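You operate a simulated robot arm through the tools that you are given. There is no shell and no other tool. Be economical: measure what you need, move in short steps, check, and stop when the job is done.

Carry out the task below with a simulated robot arm. There is one attempt and no reset: what you move stays moved.

Task
Cap the blue cartridge, drop the collar named on the white bench card over its knob and rack it.
Fine: collars are in the lower drawer, shut it again; well A of the white rack. Set down upright: blue cartridge.

It is judged by the outcome, as a careful person would: the job done as asked, and still so three seconds after it is handed in. It fails if anything else is knocked over, pushed out of place, dropped, spilled or broken. A push-on lid holds only when it is set on centred and level and pressed home; a screw cap is set on level and turned clockwise until tight.

Robot
A 7-joint arm with a two-finger parallel gripper on a trunk, on a base that drives. Base frame: it is fixed to the floor where the robot stands at the start and does not move with it; the origin is under the middle of the robot, x ahead of it, y to its left, z up; the surface under the hand at the start is at about z = 850. Units: mm, rad, N and s.
With the tool pointing down near the work surface it reaches from about 320 to 780 mm from the robot's upright axis, wherever it stands. Its first joint turns from -2.897 to 2.897 rad. Places, roughly: black piston (5x5x3 cm) [800, -200, 900]; blue cap (6x6x3 cm) [500, -100, 900]; lower blue drawer [600, -500, 500]; well a of the white rack [500, 1000, 900]. Payload 3.91 kg.
The tool frame sits at the grasp point between the pads (the TCP): z along the fingers, y along the line on which they close. The tips reach 30 mm beyond it. Largest opening 110 mm; finger width 20, thickness 10; the body of the gripper, 48 by 112 mm, starts 55 mm behind the TCP.
Orientation is that of the tool frame in the base frame, as a unit quaternion [w, x, y, z]. With the fingers straight down and closing along the base's y, the tool's x points along the base's -x, its y along +y and its z along -z.

Tools
- The arm moves only by the tool play_rows. Its argument "targets" is one flat list of numbers, 6 for each row, row after row: the shift along the tool's x, y, z in units of 30 mm (1.0 is 30 mm), then the turn, a rotation vector about the tool's x, y, z in units of 5 degrees (1.0 is 5 degrees). In form: [tx, ty, tz, ax, ay, az, tx, ty, tz, ax, ay, az, ...]. A call has 1 to 12 rows; each row shifts and turns the commanded pose from where the row before left it, along the tool's axes as they then stand. "grip" is the closure, from 0 (fully open) to 1 (shut), set as the call begins (left out, the last holds). A call with a number of a shift or a turn outside -1 to 1 is refused whole. Each row takes 0.2 s and may step no farther than 50 mm and 0.15 rad from the row before; otherwise, or with a gripper value out of range, the whole call is refused. Where a pose cannot be reached the arm comes as near as it can. A force on the tool above 40 N (or 10 N above the force at the start of the call, whichever is more), or a blocked arm, ends the call early, and 0.2 s more pass. The fingers move at their own pace (about 153 mm/s each) and stop on an object; they squeeze with about 33 N. The grip force told is the motor's: it shows also when the fingers shut on nothing. Time passes only in rows, and 0.2 s behind the last, so rows that do not move let the fingers close. The reply holds the time, the measured pose of the TCP, the force on the tool along the base axes, the opening and the grip force, in the units named above and with some noise, with the torque about the TCP (base axes, N m) and any sound that the robot's microphone picked up.
- Cameras (640 x 400 px; columns grow to the right, rows downward): "scene" is now at [-7.3, 155.6, 1427.9]; the picture's right is [0.00, -1.00, -0.00], its down [-0.83, -0.00, -0.56] and it looks along [0.56, 0.00, -0.83] (base axes); focal length 214 px, centre (320, 200). "wrist" rides on the gripper at [77, 7, -114] in the tool frame; the picture's right is [-0.09, 1.00, 0.00], its down [-0.80, -0.07, -0.59] and it looks along [-0.59, -0.05, 0.80] (tool axes); focal length 270 px, centre (320, 200). There is no depth. A picture from a camera that has moved, and an enlarged one, comes with that camera's place and axes in the base frame and with its lens.
- get_image(camera): a new picture of that camera. The clock stands still meanwhile.
- raise_lower(by): slides the trunk up (or, below 0, down) by that many mm; the arm and the scene camera ride with it, the base frame stays. It gives what a move gives, with no picture.
- steer(legs): drives the robot by 1 to 6 legs, each [ahead, turn to the left] in mm and rad, along the robot's own axes; the way and the turn of a leg run together, so that a leg with both is an arc; at most 1500 mm and 3.142 rad a leg. The arm and the cameras ride along, it lands a little off, and it stops where it bumps. It gives what a move gives.
- head_to(pan, tilt): turns the head with the scene camera to pan (to the left, within 2.705 rad either way) and tilt (down, from -0.506 to 1.204), counted from straight ahead of the robot. It gives what a move gives.
- enlarge(camera, box): a new picture of the part [left, top, right, bottom] of that camera's present view, enlarged. The clock stands still meanwhile.
- finish_job(): hands the job in; it is judged then, once.

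Go step by step. Nothing tells you exact positions but the pictures and the camera data: compare them with the known pose of the tool, close in by small moves and look again before you grip or let go. The budget is 120 turns and 78 pictures, counting those below and the enlarged ones. Unless the task says otherwise, let go and move clear before handing in, and close with one line.

The tools are called after "Request:" by a JSON object that holds its "api" and its "payload". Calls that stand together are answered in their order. play_rows: Moves the arm, as the interface text tells. Its arguments: {"type":"object","properties":{"targets":{"type":"array","items":{"type":"number"}},"grip":{"type":"number"}},"required":["targets"]} The other tools are called the same way: raise_lower (by) slides the trunk up or down; steer (legs) drives the base; head_to (pan, tilt) turns the head that bears the scene camera; get_image (camera) takes a picture; enlarge (camera, box) takes an enlarged picture of a part of a camera's view; finish_job () hands the job in.

At the start:

```text
t: 0.0
tool_pos: [395.4, -377.9, 1244.4]
ee_rot: [0.0, 0.0, 1.0, 0.0]
ft_force: [0.4, 0.2, 0.0]
moment: [0.0, -0.02, 0.02]
width: 110.3
finger_force: 0.1
trunk travel left (down, up): [-425.0, 185.0]
robot x, y, heading: [-0.4, 3.6, 0.003]
head pan, tilt: [0.003, 0.979]
```

scene: 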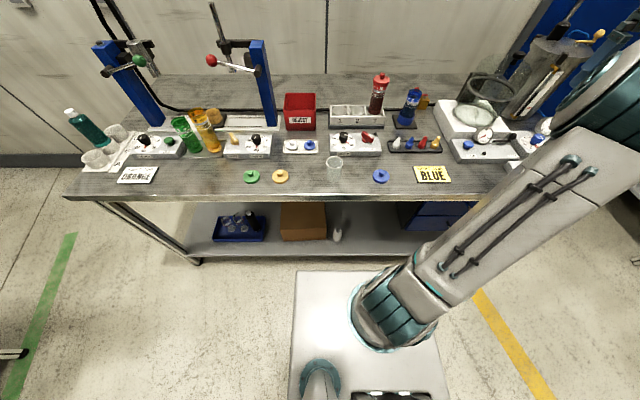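
wrist: 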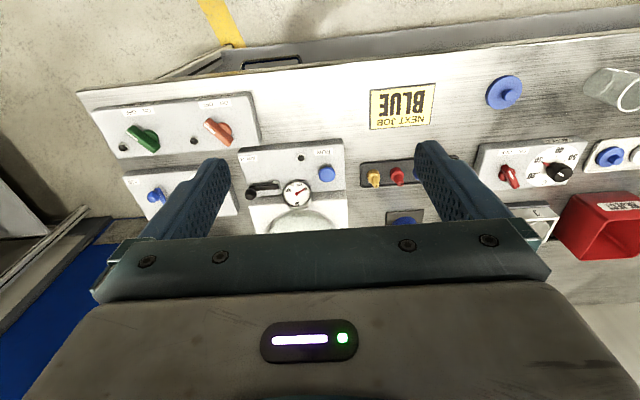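

I see the bench with caps, cards, a white rack, and cartridges at the right. I'll enlarge the key parts first.

Request:
{"api": "enlarge", "payload": {"camera": "scene", "box": [320, 60, 480, 190]}}

Request:
{"api": "enlarge", "payload": {"camera": "scene", "box": [60, 90, 230, 200]}}

```text
3.08 times, centred on (400, 125) of scene
camera zoom: at [-7.3, 155.6, 1427.9], right [0.0, -1.0, 0.0], down [-0.83, 0.0, -0.56], along [0.56, 0.0, -0.83], focal length 660 px, centre (74, 431)
```

zoom: 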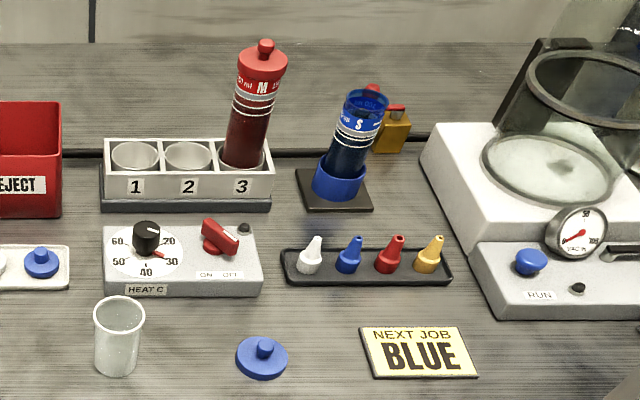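

```text
3.64 times, centred on (145, 145) of scene
camera zoom: at [-7.3, 155.6, 1427.9], right [0.0, -1.0, 0.0], down [-0.83, 0.0, -0.56], along [0.56, 0.0, -0.83], focal length 780 px, centre (956, 400)
```

zoom: 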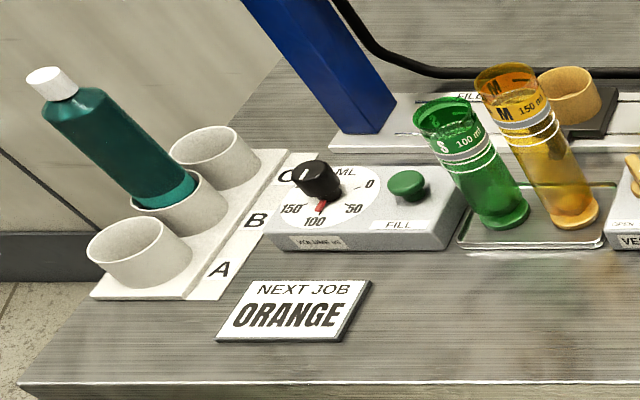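

The white card says ORANGE (the yellow one is a decoy), so I need the orange collar. Next I look at the drawers and the cartridge from the head.

Request:
{"api": "head_to", "payload": {"pan": -0.6, "tilt": 1.0}}

Request:
{"api": "get_image", "payload": {"camera": "scene"}}

```text
t: 1.0
tool_pos: [395.5, -379.3, 1244.6]
ee_rot: [0.001, 0.001, 1.0, 0.0]
ft_force: [1.3, -1.3, 0.9]
moment: [0.01, -0.01, 0.02]
width: 110.0
finger_force: 0.1
trunk travel left (down, up): [-425.0, 185.0]
robot x, y, heading: [-3.4, 3.8, 0.004]
head pan, tilt: [-0.6, 1.0]
```

```text
73 pictures are left
camera scene: at [-20.8, 116.1, 1426.4], right [-0.56, -0.83, 0.0], down [-0.69, 0.47, -0.54], along [0.45, -0.3, -0.84], focal length 214 px, centre (320, 200)
```

scene: 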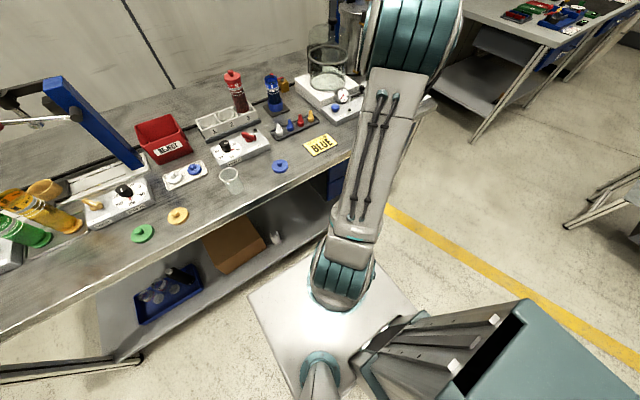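

The drawer face is hidden by the arm, so I start with the cap. I move the hand over it and look with the wrist camera.

Request:
{"api": "play_rows", "payload": {"targets": [-0.1, 0.9, 0.6, 0, 0, 0, -0.1, 0.9, 0.6, 0, 0, 0, -0.1, 0.9, 0.6, 0, 0, 0, -0.1, 0.9, 0.6, 0, 0, 0, -0.1, 0.9, 0.6, 0, 0, 0, -0.1, 0.9, 0.6, 0, 0, 0, -0.1, 0.9, 0.6, 0, 0, 0, -0.1, 0.9, 0.6, 0, 0, 0, -0.1, 0.9, 0.6, 0, 0, 0, -0.1, 0.9, 0.6, 0, 0, 0, -0.1, 0.9, 0.6, 0, 0, 0, -0.1, 0.9, 0.6, 0, 0, 0], "grip": 0}}

Request:
{"api": "get_image", "payload": {"camera": "wrist"}}

Request:
{"api": "get_image", "payload": {"camera": "scene"}}

```text
t: 3.6
tool_pos: [431.2, -54.1, 1028.1]
ee_rot: [0.0, 0.001, 1.0, 0.0]
ft_force: [-0.7, -0.4, 0.3]
moment: [0.02, 0.01, 0.02]
width: 109.9
finger_force: 0.1
trunk travel left (down, up): [-425.0, 185.0]
robot x, y, heading: [-4.3, 6.3, 0.002]
head pan, tilt: [-0.6, 1.0]
```

```text
72 pictures are left
camera wrist: at [352.4, -46.2, 1142.7], right [0.09, 1.0, 0.0], down [0.8, -0.07, 0.59], along [0.59, -0.05, -0.8], focal length 270 px, centre (320, 200)
```

wrist: 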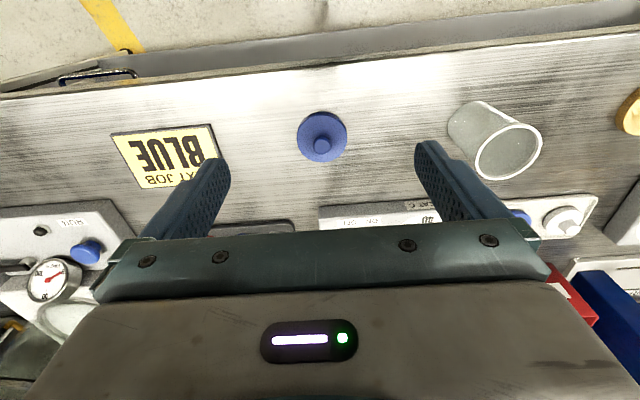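

```text
71 pictures are left
camera scene: at [-20.8, 116.2, 1426.4], right [-0.56, -0.83, 0.0], down [-0.69, 0.48, -0.54], along [0.45, -0.31, -0.84], focal length 214 px, centre (320, 200)
```

scene: 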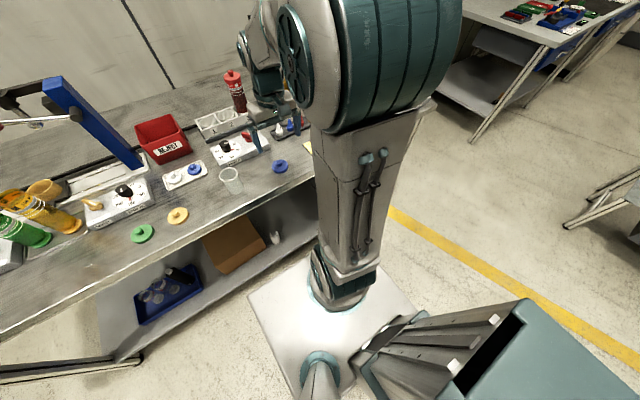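

The cap lies knob-up at roughly (477, -57). I lower the open hand over it and check.

Request:
{"api": "play_rows", "payload": {"targets": [-0.38, -0.025, 0.8, 0, 0, 0, -0.38, -0.025, 0.8, 0, 0, 0, -0.38, -0.025, 0.8, 0, 0, 0, -0.38, -0.025, 0.8, 0, 0, 0], "grip": 0.5}}

Request:
{"api": "get_image", "payload": {"camera": "wrist"}}

```text
t: 4.6
tool_pos: [478.2, -58.1, 931.8]
ee_rot: [0.0, 0.001, 1.0, 0.0]
ft_force: [0.2, 0.6, 0.2]
moment: [-0.02, -0.01, 0.0]
width: 55.1
finger_force: 0.0
trunk travel left (down, up): [-425.0, 185.0]
robot x, y, heading: [1.5, 1.5, 0.001]
head pan, tilt: [-0.6, 1.0]
```

```text
70 pictures are left
camera wrist: at [399.2, -49.7, 1045.5], right [0.09, 1.0, 0.0], down [0.8, -0.07, 0.59], along [0.59, -0.05, -0.8], focal length 270 px, centre (320, 200)
```

wrist: 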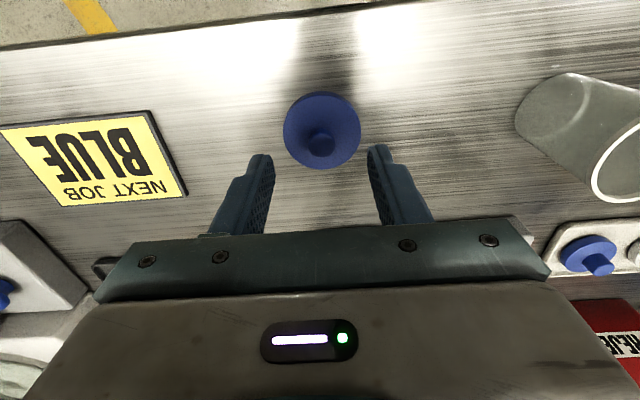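

The knob is within a few millimetres of the tool centre. I correct that, descend to just above the flange and look again.

Request:
{"api": "play_rows", "payload": {"targets": [0.06, 0.035, 0.5, 0, 0, 0, 0.05, 0.035, 0.5, 0, 0, 0, 0, 0, 0, 0, 0, 0], "grip": 0.7}}

Request:
{"api": "get_image", "payload": {"camera": "wrist"}}

```text
t: 5.4
tool_pos: [473.7, -55.5, 901.9]
ee_rot: [0.001, 0.001, 1.0, 0.0]
ft_force: [-0.2, -1.0, 0.1]
moment: [0.0, 0.01, 0.01]
width: 33.0
finger_force: 0.1
trunk travel left (down, up): [-425.0, 185.0]
robot x, y, heading: [1.4, 1.4, 0.003]
head pan, tilt: [-0.6, 1.0]
```

```text
69 pictures are left
camera wrist: at [395.5, -47.6, 1016.1], right [0.09, 1.0, 0.0], down [0.8, -0.07, 0.59], along [0.59, -0.05, -0.8], focal length 270 px, centre (320, 200)
```

wrist: 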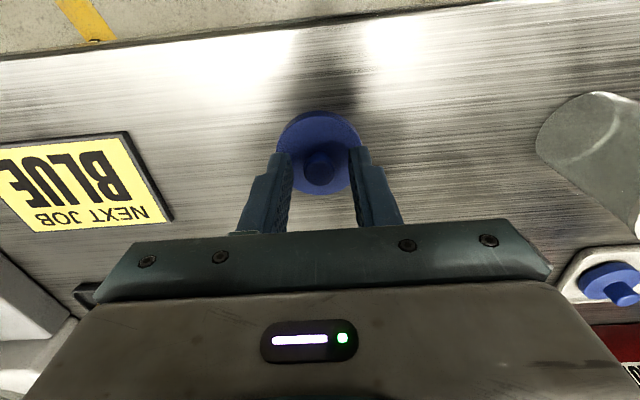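

Fingers straddle the knob well. I go down about 8 mm more and close on the knob.

Request:
{"api": "play_rows", "payload": {"targets": [0, 0, 0.14, 0, 0, 0, 0, 0, 0.14, 0, 0, 0, 0, 0, 0, 0, 0, 0]}}

Request:
{"api": "enlarge", "payload": {"camera": "wrist", "box": [240, 90, 400, 240]}}

```text
t: 6.2
tool_pos: [474.4, -55.9, 894.9]
ee_rot: [0.0, 0.0, 1.0, 0.0]
ft_force: [-0.2, 0.7, -0.5]
moment: [0.0, -0.02, 0.02]
width: 33.2
finger_force: 0.1
trunk travel left (down, up): [-425.0, 185.0]
robot x, y, heading: [-1.4, 4.6, 0.001]
head pan, tilt: [-0.6, 1.0]
```

```text
2.67 times, centred on (320, 165) of wrist
camera zoom: at [395.2, -47.5, 1007.9], right [0.09, 1.0, 0.0], down [0.8, -0.07, 0.59], along [0.59, -0.05, -0.8], focal length 721 px, centre (320, 293)
```

zoom: 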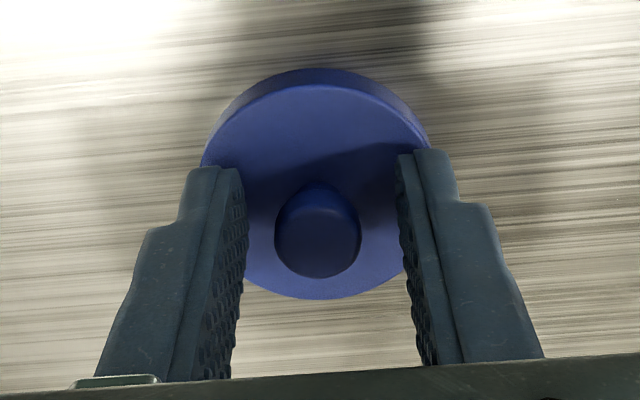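

The knob is about 17 mm across and centred. I descend a little more, then grip.

Request:
{"api": "play_rows", "payload": {"targets": [0, 0, 0.07, 0, 0, 0, 0, 0, 0.07, 0, 0, 0]}}

Request:
{"api": "play_rows", "payload": {"targets": [0, 0, 0, 0, 0, 0, 0, 0, 0, 0, 0, 0, 0, 0, 0, 0, 0, 0], "grip": 1}}

```text
t: 6.8
tool_pos: [473.1, -55.6, 890.5]
ee_rot: [0.001, 0.001, 1.0, 0.001]
ft_force: [-0.1, 0.1, 8.4]
moment: [-0.01, -0.02, -0.01]
width: 32.9
finger_force: 0.0
trunk travel left (down, up): [-425.0, 185.0]
robot x, y, heading: [-4.1, 3.1, -0.003]
head pan, tilt: [-0.6, 1.0]
```

```text
t: 7.6
tool_pos: [472.9, -56.0, 889.7]
ee_rot: [0.002, 0.001, 1.0, 0.0]
ft_force: [2.9, -0.2, 18.5]
moment: [-0.01, -0.17, 0.01]
width: 10.8
finger_force: 33.6
trunk travel left (down, up): [-425.0, 185.0]
robot x, y, heading: [-1.1, 4.2, -0.005]
head pan, tilt: [-0.6, 1.0]
```

It grips on something 11 mm wide, with the tips resting on the flange. I lift and check that the cap came along.

Request:
{"api": "play_rows", "payload": {"targets": [0, 0, -0.6, 0, 0, 0, 0, 0, -0.8, 0, 0, 0, 0, 0, -0.8, 0, 0, 0]}}

Request:
{"api": "get_image", "payload": {"camera": "wrist"}}

Request:
{"api": "enlarge", "payload": {"camera": "wrist", "box": [240, 90, 400, 240]}}

```text
t: 8.4
tool_pos: [473.2, -53.5, 956.3]
ee_rot: [-0.001, 0.001, 1.0, 0.0]
ft_force: [-0.5, 0.4, -0.3]
moment: [0.01, -0.01, 0.0]
width: 10.6
finger_force: 33.1
trunk travel left (down, up): [-425.0, 185.0]
robot x, y, heading: [0.3, 3.5, -0.001]
head pan, tilt: [-0.6, 1.0]
```

```text
67 pictures are left
camera wrist: at [394.8, -46.7, 1070.1], right [0.09, 1.0, 0.0], down [0.8, -0.07, 0.59], along [0.59, -0.05, -0.8], focal length 270 px, centre (320, 200)
```

wrist: 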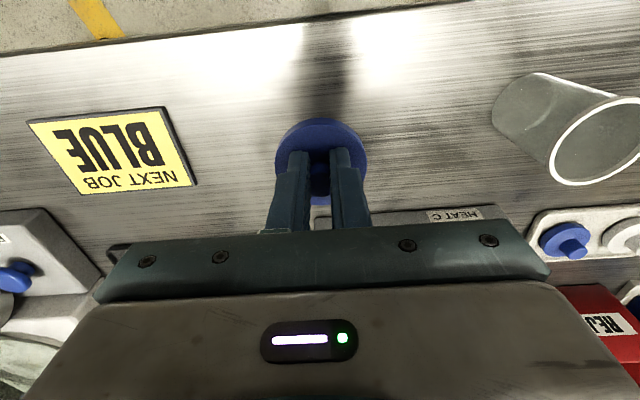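

```text
2.67 times, centred on (320, 165) of wrist
camera zoom: at [394.8, -46.7, 1070.1], right [0.09, 1.0, 0.0], down [0.8, -0.07, 0.59], along [0.59, -0.05, -0.8], focal length 721 px, centre (320, 293)
```

zoom: 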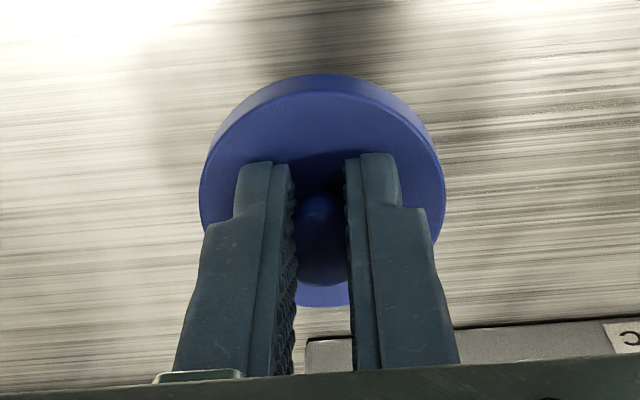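

The cap is held centred and level. I turn the head back to watch the cartridge, and lift and swing the hand toward it at a safe height.

Request:
{"api": "play_rows", "payload": {"targets": [0, 0, -1, 0, 0, 0, 0, 0, -1, 0, 0, 0, 0, 0, -1, 0, 0, 0, 0, 0, -1, 0, 0, 0, 0, 0, -0.5, 0, 0, 0, -1, -0.7, 0, 0, 0, 0, -1, -0.7, 0, 0, 0, 0, -1, -0.7, 0, 0, 0, 0, -1, -0.7, 0, 0, 0, 0, -1, -0.7, 0, 0, 0, 0, -1, -0.7, 0, 0, 0, 0, -1, -0.7, 0, 0, 0, 0]}}

Request:
{"api": "head_to", "payload": {"pan": -0.25, "tilt": 0.8}}

Request:
{"api": "get_image", "payload": {"camera": "scene"}}

Request:
{"api": "get_image", "payload": {"camera": "wrist"}}

```text
t: 11.0
tool_pos: [685.2, -204.4, 1089.5]
ee_rot: [-0.002, 0.001, 1.0, 0.001]
ft_force: [-0.7, -0.4, -0.5]
moment: [0.02, -0.03, 0.0]
width: 10.5
finger_force: 32.7
trunk travel left (down, up): [-425.0, 185.0]
robot x, y, heading: [1.9, 5.2, -0.001]
head pan, tilt: [-0.6, 1.0]
```

```text
t: 11.8
tool_pos: [682.6, -203.0, 1091.2]
ee_rot: [0.0, 0.002, 1.0, 0.001]
ft_force: [0.9, 0.0, 0.0]
moment: [0.01, -0.02, 0.0]
width: 10.5
finger_force: 32.3
trunk travel left (down, up): [-425.0, 185.0]
robot x, y, heading: [-0.9, 2.7, -0.005]
head pan, tilt: [-0.25, 0.799]
```

```text
65 pictures are left
camera scene: at [-0.1, 135.5, 1441.5], right [-0.25, -0.97, 0.0], down [-0.69, 0.18, -0.7], along [0.68, -0.17, -0.72], focal length 214 px, centre (320, 200)
```

scene: 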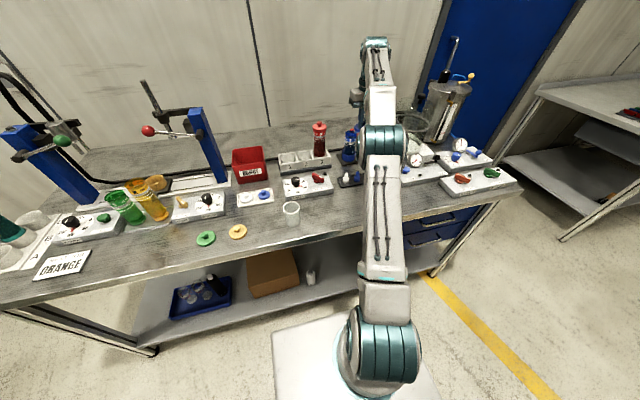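

```text
64 pictures are left
camera wrist: at [604.1, -195.2, 1205.3], right [0.09, 1.0, 0.0], down [0.8, -0.07, 0.59], along [0.59, -0.05, -0.8], focal length 270 px, centre (320, 200)
```

wrist: 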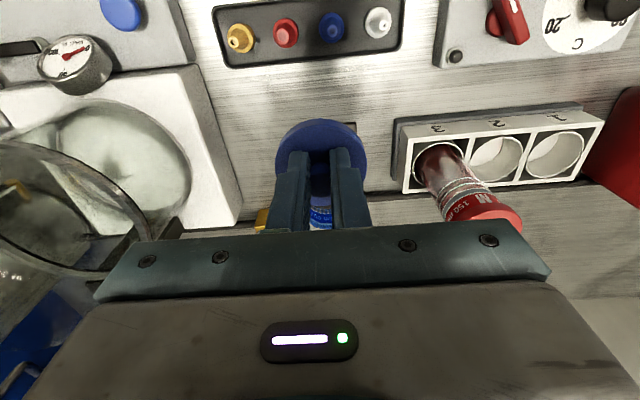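

The cartridge shows beyond the cap. I enlarge both views for a good fix.

Request:
{"api": "enlarge", "payload": {"camera": "scene", "box": [300, 70, 420, 200]}}

Request:
{"api": "enlarge", "payload": {"camera": "wrist", "box": [240, 100, 400, 240]}}

```text
3.08 times, centred on (360, 135) of scene
camera zoom: at [-0.1, 135.5, 1441.5], right [-0.25, -0.97, 0.0], down [-0.69, 0.18, -0.7], along [0.68, -0.17, -0.72], focal length 660 px, centre (197, 400)
```

zoom: 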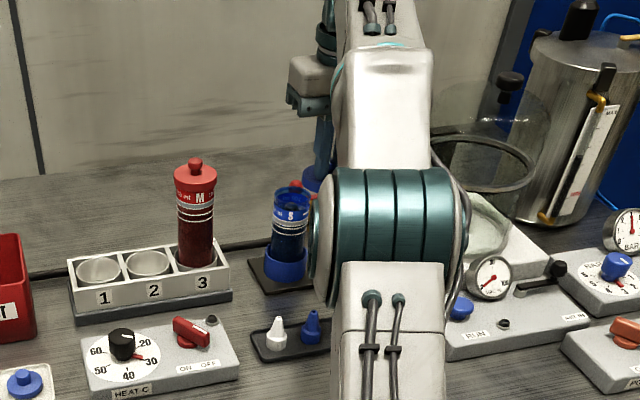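

```text
2.86 times, centred on (320, 170) of wrist
camera zoom: at [604.1, -195.2, 1205.3], right [0.09, 1.0, 0.0], down [0.8, -0.07, 0.59], along [0.59, -0.05, -0.8], focal length 772 px, centre (320, 286)
```

zoom: 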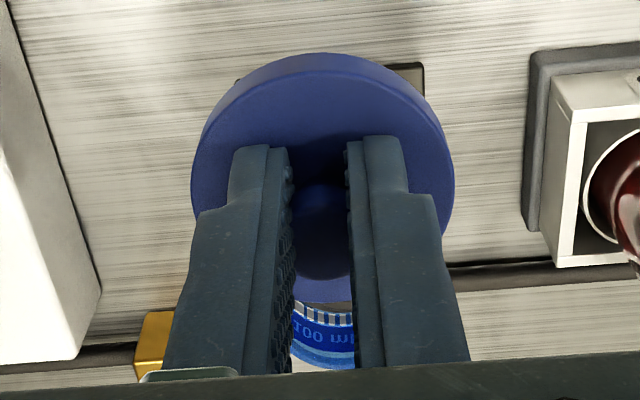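

I need a clearer view, so I raise the hand and advance until the cartridge mouth shows below the cap on the camera side.

Request:
{"api": "play_rows", "payload": {"targets": [0, 0, -1, 0, 0, 0, 0, 0, -1, 0, 0, 0, -0.9, 0, 0, 0, 0, 0, -0.9, 0, 0, 0, 0, 0, -0.9, 0, 0, 0, 0, 0, 0, 0, 0, 0, 0, 0]}}

Request:
{"api": "get_image", "payload": {"camera": "wrist"}}

```text
t: 13.2
tool_pos: [683.0, -186.3, 1111.6]
ee_rot: [0.0, 0.001, 1.0, 0.0]
ft_force: [0.3, -0.4, -0.6]
moment: [0.04, 0.0, 0.03]
width: 10.6
finger_force: 33.3
out of reach, approached as far as the arm can: row 1, 2, 3, 4, 5
trunk travel left (down, up): [-425.0, 185.0]
robot x, y, heading: [-0.3, 5.8, 0.002]
head pan, tilt: [-0.25, 0.799]
```

```text
61 pictures are left
camera wrist: at [604.3, -178.1, 1225.6], right [0.09, 1.0, 0.0], down [0.8, -0.07, 0.59], along [0.59, -0.05, -0.8], focal length 270 px, centre (320, 200)
```

wrist: 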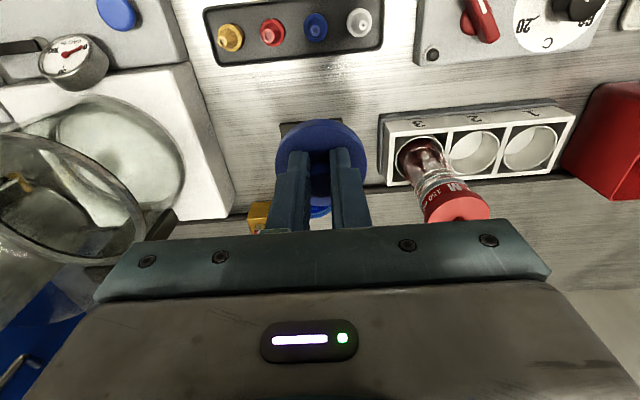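

The arm is at its reach limit here, so I raise the trunk and then check the reach again.

Request:
{"api": "raise_lower", "payload": {"by": 130}}

Request:
{"api": "play_rows", "payload": {"targets": [-0.5, -0.3, 0.5, 0, 0, 0, -0.5, -0.3, 0.5, 0, 0, 0]}}

```text
t: 14.8
tool_pos: [683.0, -186.2, 1241.7]
ee_rot: [0.0, 0.0, 1.0, 0.0]
ft_force: [-0.5, 0.0, 0.0]
moment: [0.01, 0.03, 0.02]
width: 10.7
finger_force: 33.0
trunk travel left (down, up): [-555.0, 55.0]
robot x, y, heading: [-1.6, 4.7, -0.001]
head pan, tilt: [-0.25, 0.799]
```

```text
t: 15.4
tool_pos: [693.3, -203.3, 1205.2]
ee_rot: [-0.001, 0.0, 1.0, -0.001]
ft_force: [0.8, -0.1, -0.7]
moment: [0.0, 0.02, 0.01]
width: 10.7
finger_force: 33.2
out of reach, approached as far as the arm can: row 1, 2
trunk travel left (down, up): [-555.0, 55.0]
robot x, y, heading: [2.3, 4.8, 0.004]
head pan, tilt: [-0.25, 0.799]
```

The reach falls about 50–60 mm short, so I drive gently ahead; the base seems to have that much space before the bench.

Request:
{"api": "steer", "payload": {"legs": [[55, 0]]}}

Request:
{"api": "get_image", "payload": {"camera": "wrist"}}

```text
t: 16.4
tool_pos: [749.6, -203.8, 1207.7]
ee_rot: [-0.001, 0.0, 1.0, -0.001]
ft_force: [1.0, -0.9, -0.2]
moment: [-0.03, 0.02, 0.01]
width: 10.6
finger_force: 33.4
trunk travel left (down, up): [-555.0, 55.0]
robot x, y, heading: [55.5, 4.0, -0.0]
head pan, tilt: [-0.25, 0.799]
```

```text
60 pictures are left
camera wrist: at [670.2, -195.8, 1320.6], right [0.09, 1.0, 0.0], down [0.8, -0.07, 0.59], along [0.59, -0.05, -0.8], focal length 270 px, centre (320, 200)
```

wrist: 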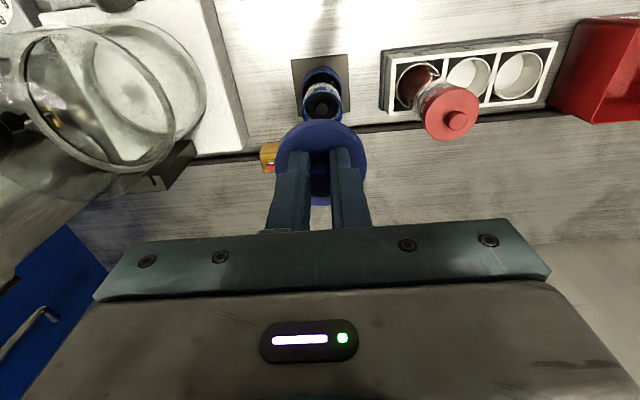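

Now the cartridge and its mouth are visible. I enlarge it to measure.

Request:
{"api": "enlarge", "payload": {"camera": "wrist", "box": [260, 40, 380, 150]}}

```text
3.64 times, centred on (320, 95) of wrist
camera zoom: at [670.2, -195.8, 1320.6], right [0.09, 1.0, 0.0], down [0.8, -0.07, 0.59], along [0.59, -0.05, -0.8], focal length 983 px, centre (320, 582)
```

zoom: 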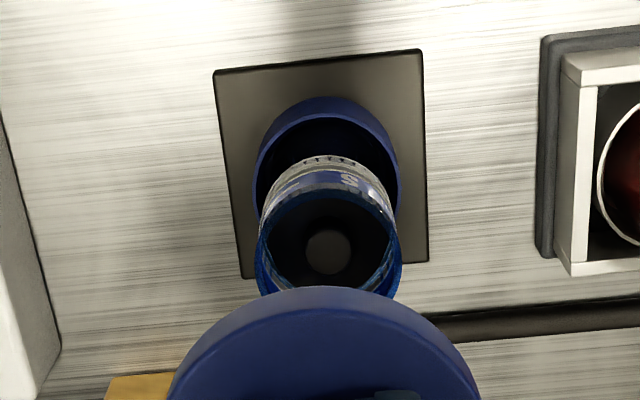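

The cartridge axis comes out at about (783, -202), rim near z 963. I move over it and lower to about 15–20 mm above the rim, then check.

Request:
{"api": "play_rows", "payload": {"targets": [-0.18, 0.01, 0.85, 0, 0, 0, -0.18, 0.01, 0.85, 0, 0, 0, -0.18, 0.01, 0.85, 0, 0, 0, -0.18, 0.01, 0.85, 0, 0, 0, -0.18, 0.01, 0.85, 0, 0, 0, -0.18, 0.01, 0.8, 0, 0, 0]}}

Request:
{"api": "get_image", "payload": {"camera": "wrist"}}

Request:
{"api": "enlarge", "payload": {"camera": "scene", "box": [270, 60, 420, 200]}}

```text
t: 17.8
tool_pos: [781.0, -202.4, 1055.6]
ee_rot: [0.0, 0.0, 1.0, 0.001]
ft_force: [0.1, 0.4, -0.2]
moment: [0.0, 0.01, 0.01]
width: 10.5
finger_force: 33.5
trunk travel left (down, up): [-555.0, 55.0]
robot x, y, heading: [51.4, 5.7, -0.003]
head pan, tilt: [-0.25, 0.799]
```

```text
58 pictures are left
camera wrist: at [701.9, -193.5, 1169.8], right [0.09, 1.0, 0.0], down [0.8, -0.07, 0.59], along [0.59, -0.05, -0.8], focal length 270 px, centre (320, 200)
```

wrist: 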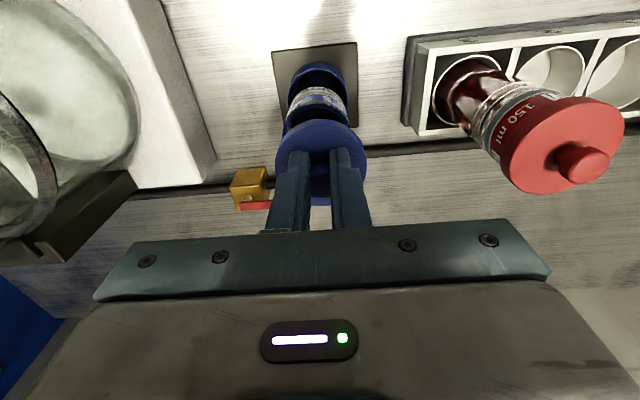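

```text
2.86 times, centred on (345, 130) of scene
camera zoom: at [55.7, 135.4, 1571.6], right [-0.25, -0.97, 0.0], down [-0.69, 0.18, -0.7], along [0.68, -0.17, -0.72], focal length 613 px, centre (249, 400)
```

zoom: 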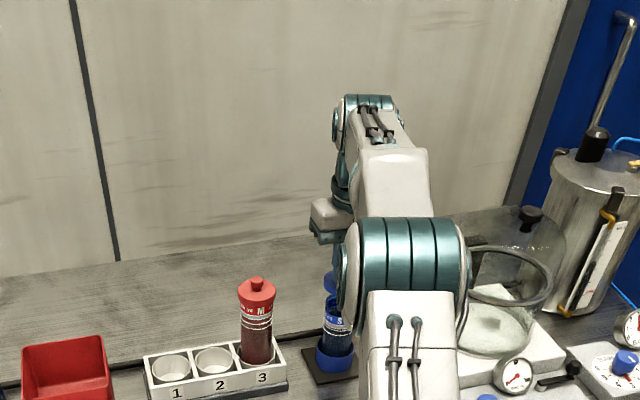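

Lower another 35 mm, then zoom in on cap against rim.

Request:
{"api": "play_rows", "payload": {"targets": [-0.03, 0, 0.6, 0, 0, 0, -0.03, 0, 0.55, 0, 0, 0, 0, 0, 0, 0, 0, 0]}}

Request:
{"api": "enlarge", "payload": {"camera": "wrist", "box": [240, 30, 400, 180]}}

Request:
{"api": "enlarge", "payload": {"camera": "scene", "box": [320, 130, 380, 200]}}

```text
t: 18.6
tool_pos: [780.9, -201.4, 1023.3]
ee_rot: [0.001, 0.001, 1.0, 0.0]
ft_force: [-0.2, 0.5, 9.3]
moment: [-0.04, 0.24, -0.03]
width: 10.6
finger_force: 33.2
trunk travel left (down, up): [-555.0, 55.0]
robot x, y, heading: [55.2, 3.5, 0.0]
head pan, tilt: [-0.25, 0.799]
```

```text
2.67 times, centred on (320, 105) of wrist
camera zoom: at [702.4, -193.7, 1137.3], right [0.09, 1.0, 0.0], down [0.8, -0.07, 0.6], along [0.59, -0.05, -0.8], focal length 721 px, centre (320, 453)
```

zoom: 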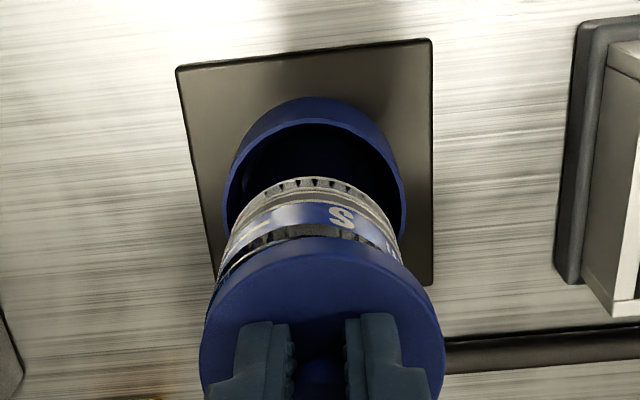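

```text
5.71 times, centred on (350, 165) of scene
camera zoom: at [53.9, 135.9, 1571.7], right [-0.25, -0.97, 0.0], down [-0.69, 0.18, -0.7], along [0.68, -0.17, -0.72], focal length 1226 px, centre (149, 400)
```

zoom: 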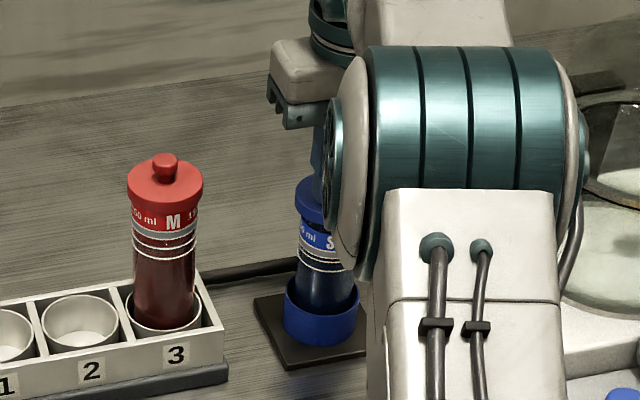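

I already feel light contact (9 N) at TCP z 1023, so the rim is near z 982. The picture suggests the cap sits about 2.5 mm too far in +y; I lift, shift and touch again.

Request:
{"api": "play_rows", "payload": {"targets": [0, 0, -0.2, 0, 0, 0, 0, -0.08, 0, 0, 0, 0, 0, 0, 0, 0, 0, 0]}}

Request:
{"api": "play_rows", "payload": {"targets": [0, 0, 0.1, 0, 0, 0, 0, 0, 0.1, 0, 0, 0, 0, 0, 0, 0, 0, 0]}}

Request:
{"api": "enlarge", "payload": {"camera": "wrist", "box": [260, 90, 380, 200]}}

```text
t: 19.4
tool_pos: [782.1, -204.2, 1025.9]
ee_rot: [0.0, 0.001, 1.0, 0.0]
ft_force: [0.9, 0.1, 0.1]
moment: [0.04, 0.02, 0.03]
width: 10.4
finger_force: 32.6
trunk travel left (down, up): [-555.0, 55.0]
robot x, y, heading: [55.8, 3.0, 0.001]
head pan, tilt: [-0.25, 0.799]
```

```text
t: 20.2
tool_pos: [781.4, -204.8, 1024.4]
ee_rot: [0.001, 0.001, 1.0, 0.0]
ft_force: [0.1, -0.2, 11.3]
moment: [0.01, 0.22, -0.04]
width: 11.4
finger_force: 32.8
trunk travel left (down, up): [-555.0, 55.0]
robot x, y, heading: [56.3, 5.6, -0.001]
head pan, tilt: [-0.25, 0.799]
```

```text
3.64 times, centred on (320, 145) of wrist
camera zoom: at [702.3, -196.0, 1137.3], right [0.09, 1.0, 0.0], down [0.8, -0.07, 0.6], along [0.59, -0.05, -0.8], focal length 983 px, centre (320, 400)
```

zoom: 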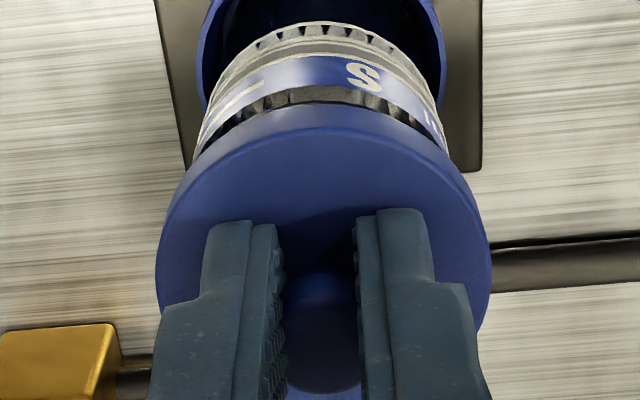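

Sideways it is centred now; the moment and image say the cap stands about 2.5 mm too far in +x. I lift, shift -x and touch again.

Request:
{"api": "play_rows", "payload": {"targets": [0, 0, -0.2, 0, 0, 0, 0.085, -0.01, 0, 0, 0, 0, 0, 0, 0.1, 0, 0, 0, 0, 0, 0.1, 0, 0, 0, 0, 0, 0, 0, 0, 0]}}

```text
t: 21.4
tool_pos: [779.7, -203.9, 1021.2]
ee_rot: [0.0, 0.001, 1.0, 0.0]
ft_force: [-0.8, -0.4, 0.7]
moment: [0.02, -0.02, 0.0]
width: 11.1
finger_force: 32.9
trunk travel left (down, up): [-555.0, 55.0]
robot x, y, heading: [51.9, 3.5, -0.002]
head pan, tilt: [-0.25, 0.799]
```

No contact now at a lower height, so the skirt is slipping over the rim. I lower gently further.

Request:
{"api": "play_rows", "payload": {"targets": [0, 0, 0.1, 0, 0, 0, 0, 0, 0.1, 0, 0, 0, 0, 0, 0, 0, 0, 0]}}

```text
t: 22.2
tool_pos: [779.8, -204.7, 1015.5]
ee_rot: [0.001, 0.001, 1.0, 0.001]
ft_force: [-1.2, 0.8, 5.2]
moment: [-0.01, 0.0, -0.01]
width: 11.5
finger_force: 33.0
trunk travel left (down, up): [-555.0, 55.0]
robot x, y, heading: [54.7, 6.4, 0.0]
head pan, tilt: [-0.25, 0.799]
heard: snap
```

I heard a snap with balanced moments. I press a little more to make sure it is home.

Request:
{"api": "play_rows", "payload": {"targets": [0, 0, 0.06, 0, 0, 0, 0, 0, 0.06, 0, 0, 0, 0, 0, 0.06, 0, 0, 0]}}

Request:
{"api": "enlarge", "payload": {"camera": "wrist", "box": [240, 50, 400, 200]}}

```text
t: 23.0
tool_pos: [777.8, -204.5, 1014.4]
ee_rot: [0.004, 0.0, 1.0, -0.002]
ft_force: [1.6, 0.7, 33.4]
moment: [0.01, -0.27, 0.01]
width: 11.8
finger_force: 33.2
trunk travel left (down, up): [-555.0, 55.0]
robot x, y, heading: [56.1, 4.3, 0.003]
head pan, tilt: [-0.25, 0.799]
```

```text
2.67 times, centred on (320, 125) of wrist
camera zoom: at [698.5, -195.9, 1128.8], right [0.09, 1.0, 0.0], down [0.8, -0.07, 0.6], along [0.6, -0.05, -0.8], focal length 721 px, centre (320, 400)
```

zoom: 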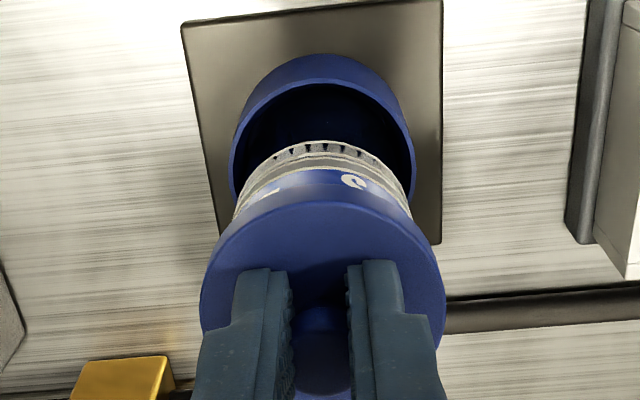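

The cap is snapped on and firmly pressed. I release and rise straight up.

Request:
{"api": "play_rows", "payload": {"targets": [0, 0, -0.1, 0, 0, 0, 0, 0, 0, 0, 0, 0, 0, 0, -0.8, 0, 0, 0, 0, 0, -0.9, 0, 0, 0, 0, 0, -0.9, 0, 0, 0, 0, 0, -0.9, 0, 0, 0, 1, 0, -0.5, 0, 0, 0, 1, 0, -0.5, 0, 0, 0, 1, 0, -0.5, 0, 0, 0, 1, 0, -0.5, 0, 0, 0, 1, 0, -0.5, 0, 0, 0, 1, 0, 0, 0, 0, 0], "grip": 0.6}}

Request:
{"api": "get_image", "payload": {"camera": "wrist"}}

Request:
{"api": "head_to", "payload": {"pan": -0.7, "tilt": 0.85}}

Request:
{"api": "get_image", "payload": {"camera": "scene"}}

```text
t: 25.6
tool_pos: [598.4, -203.3, 1192.9]
ee_rot: [0.0, 0.001, 1.0, 0.001]
ft_force: [-0.4, 0.5, 0.6]
moment: [0.03, -0.02, 0.02]
width: 43.9
finger_force: 0.2
trunk travel left (down, up): [-555.0, 55.0]
robot x, y, heading: [53.3, 1.0, 0.008]
head pan, tilt: [-0.25, 0.799]
```

```text
52 pictures are left
camera wrist: at [519.5, -196.2, 1307.1], right [0.09, 1.0, 0.0], down [0.8, -0.07, 0.59], along [0.59, -0.05, -0.8], focal length 270 px, centre (320, 200)
```

wrist: 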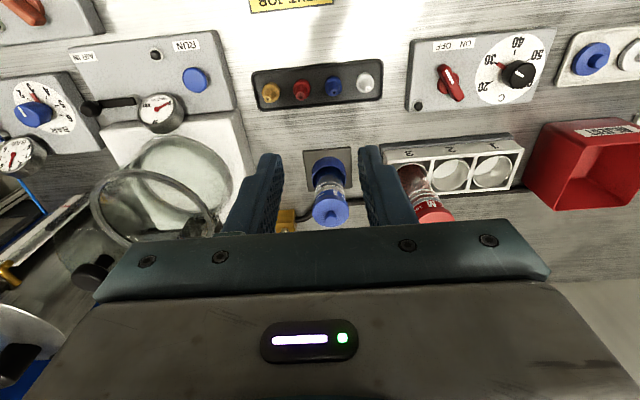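

```text
t: 26.5
tool_pos: [599.2, -203.0, 1192.2]
ee_rot: [0.0, 0.001, 1.0, 0.001]
ft_force: [0.2, -0.5, 1.0]
moment: [0.0, 0.01, -0.03]
width: 44.2
finger_force: 0.0
trunk travel left (down, up): [-555.0, 55.0]
robot x, y, heading: [55.1, -3.1, 0.004]
head pan, tilt: [-0.7, 0.85]
```

```text
51 pictures are left
camera scene: at [37.0, 105.1, 1567.5], right [-0.64, -0.77, 0.0], down [-0.57, 0.48, -0.66], along [0.51, -0.42, -0.75], focal length 214 px, centre (320, 200)
```

scene: 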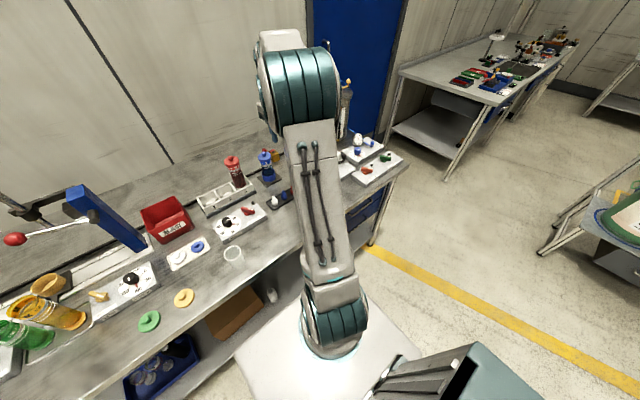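

Capped and standing upright. For the drawer I need to stand in front of it with room to pull, so I back off about 300 mm, sidestep to y ≈ -500 and face the bench again.

Request:
{"api": "steer", "payload": {"legs": [[-320, 0], [0, -1.571], [490, 0], [0, 1.571]]}}

Request:
{"api": "head_to", "payload": {"pan": 0, "tilt": 0.9}}

Request:
{"api": "get_image", "payload": {"camera": "scene"}}

```text
t: 38.8
tool_pos: [267.3, -700.2, 1192.7]
ee_rot: [0.0, 0.01, 1.0, 0.001]
ft_force: [-0.1, 0.8, 0.2]
moment: [0.01, 0.0, -0.02]
width: 44.1
finger_force: 0.1
trunk travel left (down, up): [-555.0, 55.0]
robot x, y, heading: [-274.4, -484.3, -0.02]
head pan, tilt: [-0.7, 0.85]
```

```text
t: 39.8
tool_pos: [266.8, -701.8, 1193.3]
ee_rot: [0.0, 0.009, 1.0, 0.0]
ft_force: [-0.1, -0.4, -1.2]
moment: [-0.02, 0.0, 0.02]
width: 43.9
finger_force: 0.0
trunk travel left (down, up): [-555.0, 55.0]
robot x, y, heading: [-275.0, -484.8, -0.019]
head pan, tilt: [0.0, 0.901]
```

```text
50 pictures are left
camera scene: at [-273.1, -331.9, 1563.6], right [-0.02, -1.0, 0.0], down [-0.78, 0.02, -0.62], along [0.62, -0.01, -0.78], focal length 214 px, centre (320, 200)
```

scene: 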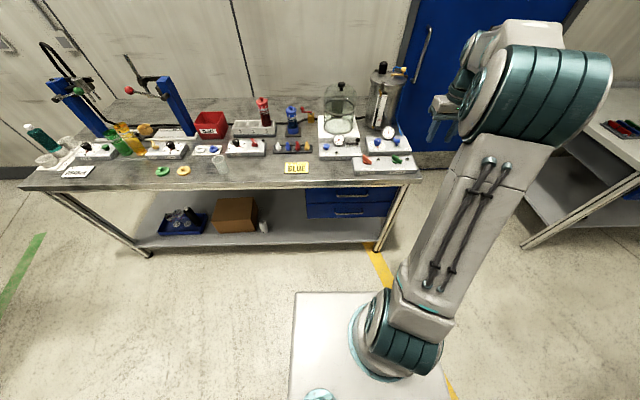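

Both blue drawers are now clearly visible. I lower the trunk for the drawer work and enlarge the drawer fronts.

Request:
{"api": "raise_lower", "payload": {"by": -400}}

Request:
{"api": "head_to", "payload": {"pan": 0, "tilt": 0.6}}

Request:
{"api": "get_image", "payload": {"camera": "scene"}}

```text
t: 43.7
tool_pos: [266.7, -702.4, 792.3]
ee_rot: [0.0, 0.01, 1.0, 0.001]
ft_force: [0.5, 0.1, 0.1]
moment: [-0.02, -0.01, -0.02]
width: 43.9
finger_force: 0.1
trunk travel left (down, up): [-155.0, 455.0]
robot x, y, heading: [-269.9, -483.1, -0.02]
head pan, tilt: [0.0, 0.901]
```

```text
t: 44.5
tool_pos: [267.2, -701.3, 791.9]
ee_rot: [0.0, 0.01, 1.0, 0.0]
ft_force: [-0.5, 0.0, -0.7]
moment: [0.0, 0.05, 0.03]
width: 44.0
finger_force: 0.1
trunk travel left (down, up): [-155.0, 455.0]
robot x, y, heading: [-272.8, -485.9, -0.019]
head pan, tilt: [0.0, 0.6]
```

```text
49 pictures are left
camera scene: at [-260.3, -332.1, 1188.4], right [-0.02, -1.0, 0.0], down [-0.57, 0.01, -0.82], along [0.82, -0.02, -0.57], focal length 214 px, centre (320, 200)
```

scene: 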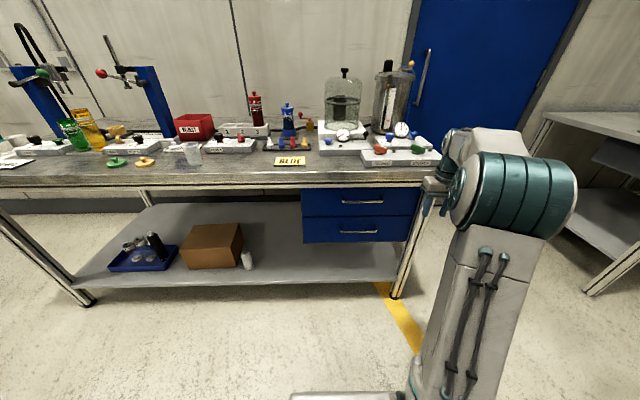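

Request:
{"api": "enlarge", "payload": {"camera": "scene", "box": [290, 150, 430, 260]}}

```text
3.64 times, centred on (360, 205) of scene
camera zoom: at [-260.3, -332.1, 1188.4], right [-0.02, -1.0, 0.0], down [-0.57, 0.01, -0.82], along [0.82, -0.02, -0.57], focal length 780 px, centre (174, 182)
```

zoom: 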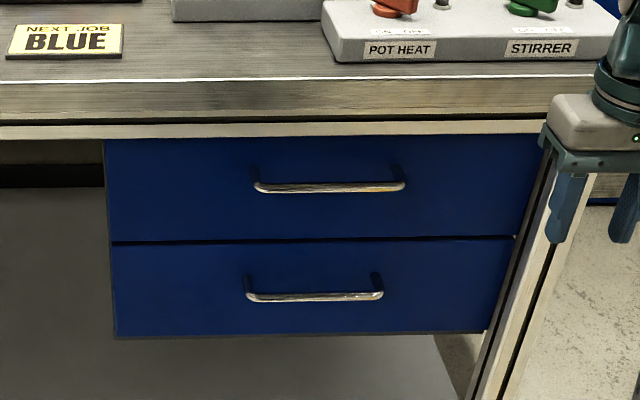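

The lower handle is a horizontal bar, which I triangulate from three views at about (433, -518, 538). I bring the hand in front of it, then turn the tool to point forward with fingers closing vertically.

Request:
{"api": "play_rows", "payload": {"targets": [0.29, 0.9, 0.6, 0, 0, 0, 0.29, 0.9, 0.6, 0, 0, 0, 0.29, 0.9, 0.6, 0, 0, 0, 0.29, 0.9, 0.6, 0, 0, 0, 0.29, 0.9, 0.6, 0, 0, 0, 0.29, 0.9, 0.6, 0, 0, 0, 0.29, 0.9, 0.6, 0, 0, 0]}}

Request:
{"api": "play_rows", "payload": {"targets": [0, 0, 0, -0.92, -0.92, 0.92, 0, 0, 0, -0.92, -0.92, 0.92, 0, 0, 0, -0.92, -0.92, 0.92, 0, 0, 0, -0.92, -0.92, 0.92, 0, 0, 0, -0.92, -0.92, 0.92, 0, 0, 0, -0.92, -0.92, 0.92, 0, 0, 0, -0.92, -0.92, 0.92, 0, 0, 0, -0.92, -0.92, 0.92]}}

```text
t: 46.1
tool_pos: [210.2, -511.3, 666.2]
ee_rot: [0.001, 0.01, 1.0, 0.0]
ft_force: [0.6, 0.3, 0.2]
moment: [-0.01, 0.01, -0.02]
width: 44.1
finger_force: 0.1
trunk travel left (down, up): [-155.0, 455.0]
robot x, y, heading: [-275.9, -486.5, -0.019]
head pan, tilt: [0.0, 0.6]
```

```text
t: 47.9
tool_pos: [210.2, -511.1, 666.1]
ee_rot: [0.308, 0.314, 0.846, 0.302]
ft_force: [-0.2, -0.2, -0.1]
moment: [0.01, 0.01, -0.01]
width: 44.0
finger_force: 0.1
trunk travel left (down, up): [-155.0, 455.0]
robot x, y, heading: [-273.0, -482.5, -0.017]
head pan, tilt: [0.0, 0.6]
```

The turn goes well; I finish it.

Request:
{"api": "play_rows", "payload": {"targets": [0, 0, 0, -0.93, -0.92, 0.92, 0, 0, 0, -0.93, -0.92, 0.92, 0, 0, 0, -0.93, -0.92, 0.92, 0, 0, 0, -0.93, -0.92, 0.92, 0, 0, 0, -0.93, -0.92, 0.92, 0, 0, 0, -0.93, -0.92, 0.92, 0, 0, 0, -0.93, -0.92, 0.92]}}

Request:
{"api": "get_image", "payload": {"camera": "wrist"}}

Request:
{"api": "get_image", "payload": {"camera": "scene"}}

```text
t: 49.5
tool_pos: [266.8, -530.5, 671.2]
ee_rot: [0.482, 0.481, 0.557, 0.476]
ft_force: [0.4, 0.2, 0.7]
moment: [0.0, 0.03, 0.01]
width: 44.0
finger_force: 0.1
out of reach, approached as far as the arm can: row 2, 3, 4, 5, 6, 7
trunk travel left (down, up): [-155.0, 455.0]
robot x, y, heading: [-277.7, -485.3, -0.019]
head pan, tilt: [0.0, 0.6]
```

```text
47 pictures are left
camera wrist: at [145.9, -459.1, 681.5], right [0.08, 0.0, 1.0], down [-0.54, -0.84, 0.04], along [0.84, -0.54, -0.07], focal length 270 px, centre (320, 200)
```

wrist: 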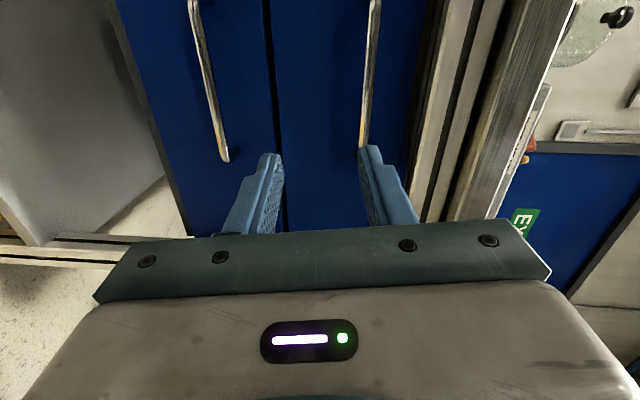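

```text
46 pictures are left
camera scene: at [-260.3, -332.0, 1188.4], right [-0.02, -1.0, 0.0], down [-0.56, 0.01, -0.83], along [0.82, -0.02, -0.56], focal length 214 px, centre (320, 200)
```

scene: 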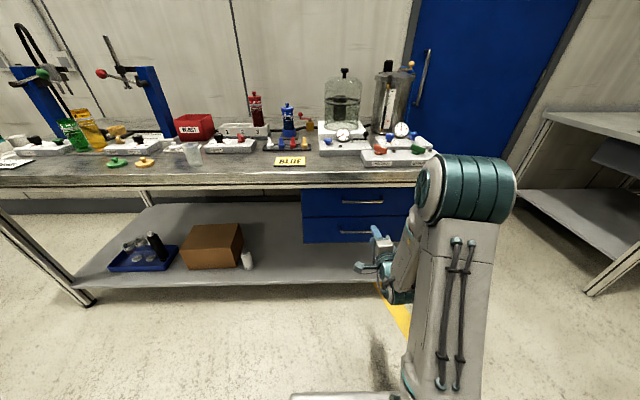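

The tool now points forward within 8°, good enough. The lower handle is the left bar in this view, centred near (436, -516, 542); I lower the trunk to that height and approach with the fingers open.

Request:
{"api": "raise_lower", "payload": {"by": -126}}

Request:
{"api": "play_rows", "payload": {"targets": [0.04, 0.04, 0.6, 0, 0, 0, 0.04, 0.04, 0.6, 0, 0, 0, 0.04, 0.04, 0.6, 0, 0, 0, 0.04, 0.04, 0.6, 0, 0, 0], "grip": 0.3}}

Request:
{"api": "get_image", "payload": {"camera": "wrist"}}

```text
t: 51.0
tool_pos: [266.8, -529.9, 546.1]
ee_rot: [0.482, 0.481, 0.557, 0.475]
ft_force: [0.5, 0.3, -0.9]
moment: [-0.02, -0.02, -0.01]
width: 43.9
finger_force: 0.1
trunk travel left (down, up): [-29.0, 581.0]
robot x, y, heading: [-272.9, -482.6, -0.019]
head pan, tilt: [0.0, 0.6]
```

```text
t: 52.0
tool_pos: [327.3, -533.8, 556.3]
ee_rot: [0.478, 0.48, 0.56, 0.477]
ft_force: [-0.7, 0.0, 0.4]
moment: [0.02, -0.04, 0.01]
width: 77.1
finger_force: 0.1
out of reach, approached as far as the arm can: row 2, 3, 4
trunk travel left (down, up): [-29.0, 581.0]
robot x, y, heading: [-273.8, -485.2, -0.014]
head pan, tilt: [0.0, 0.6]
```

```text
45 pictures are left
camera wrist: at [206.3, -464.2, 565.9], right [0.09, 0.0, 1.0], down [-0.53, -0.85, 0.04], along [0.84, -0.53, -0.07], focal length 270 px, centre (320, 200)
```

wrist: 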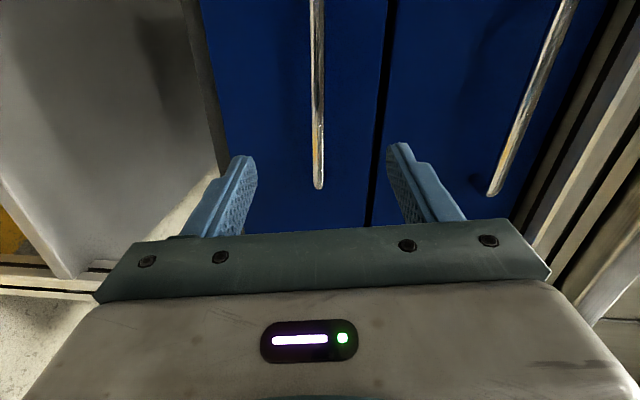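

The bar lies centred between the fingers, but the arm is stretched in this posture. I lower 9 mm and drive the base ahead about 80 mm instead.

Request:
{"api": "raise_lower", "payload": {"by": -9}}

Request:
{"api": "steer", "payload": {"legs": [[78, 0]]}}

Request:
{"api": "get_image", "payload": {"camera": "wrist"}}

```text
t: 52.6
tool_pos: [327.3, -533.9, 546.8]
ee_rot: [0.479, 0.48, 0.559, 0.477]
ft_force: [-1.2, 0.5, 0.7]
moment: [-0.04, -0.01, 0.01]
width: 77.1
finger_force: 0.0
trunk travel left (down, up): [-20.0, 590.0]
robot x, y, heading: [-274.1, -482.5, -0.02]
head pan, tilt: [0.0, 0.6]
```

```text
t: 53.6
tool_pos: [404.6, -533.7, 547.0]
ee_rot: [0.479, 0.479, 0.559, 0.478]
ft_force: [-0.4, -0.2, -0.2]
moment: [0.01, -0.01, -0.01]
width: 76.8
finger_force: 0.0
trunk travel left (down, up): [-20.0, 590.0]
robot x, y, heading: [-196.4, -482.5, -0.013]
head pan, tilt: [0.0, 0.6]
```

```text
44 pictures are left
camera wrist: at [283.3, -465.6, 556.9], right [0.09, 0.0, 1.0], down [-0.53, -0.85, 0.04], along [0.84, -0.53, -0.07], focal length 270 px, centre (320, 200)
```

wrist: 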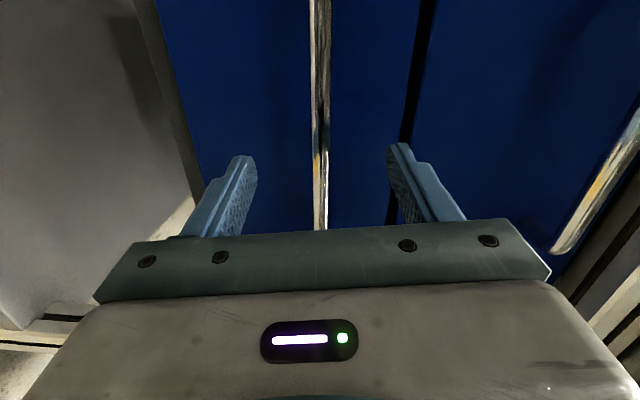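

The bar is centred between the fingers; tips are about level with it. I drive 16 mm more and close.

Request:
{"api": "steer", "payload": {"legs": [[16, 0]]}}

Request:
{"api": "play_rows", "payload": {"targets": [0, 0, 0, 0, 0, 0, 0, 0, 0, 0, 0, 0, 0, 0, 0, 0, 0, 0], "grip": 1}}

Request:
{"api": "get_image", "payload": {"camera": "wrist"}}

```text
t: 54.4
tool_pos: [420.4, -533.8, 545.7]
ee_rot: [0.479, 0.479, 0.56, 0.478]
ft_force: [-0.1, 0.2, 0.6]
moment: [0.0, 0.03, 0.0]
width: 77.0
finger_force: 0.0
trunk travel left (down, up): [-20.0, 590.0]
robot x, y, heading: [-178.6, -485.5, -0.022]
head pan, tilt: [0.0, 0.6]
```

```text
t: 55.2
tool_pos: [419.9, -536.1, 544.9]
ee_rot: [0.479, 0.48, 0.56, 0.477]
ft_force: [-1.0, -0.4, -4.0]
moment: [0.99, 0.06, -0.11]
width: 13.1
finger_force: 45.4
trunk travel left (down, up): [-20.0, 590.0]
robot x, y, heading: [-177.2, -484.5, -0.021]
head pan, tilt: [0.0, 0.6]
```

```text
43 pictures are left
camera wrist: at [299.2, -465.9, 556.5], right [0.09, 0.0, 1.0], down [-0.53, -0.85, 0.04], along [0.84, -0.53, -0.08], focal length 270 px, centre (320, 200)
```

wrist: 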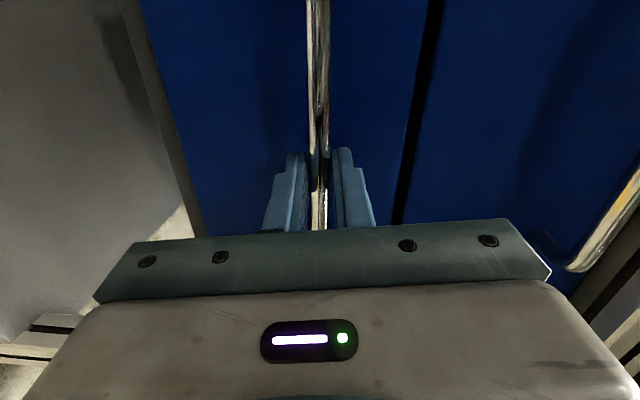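

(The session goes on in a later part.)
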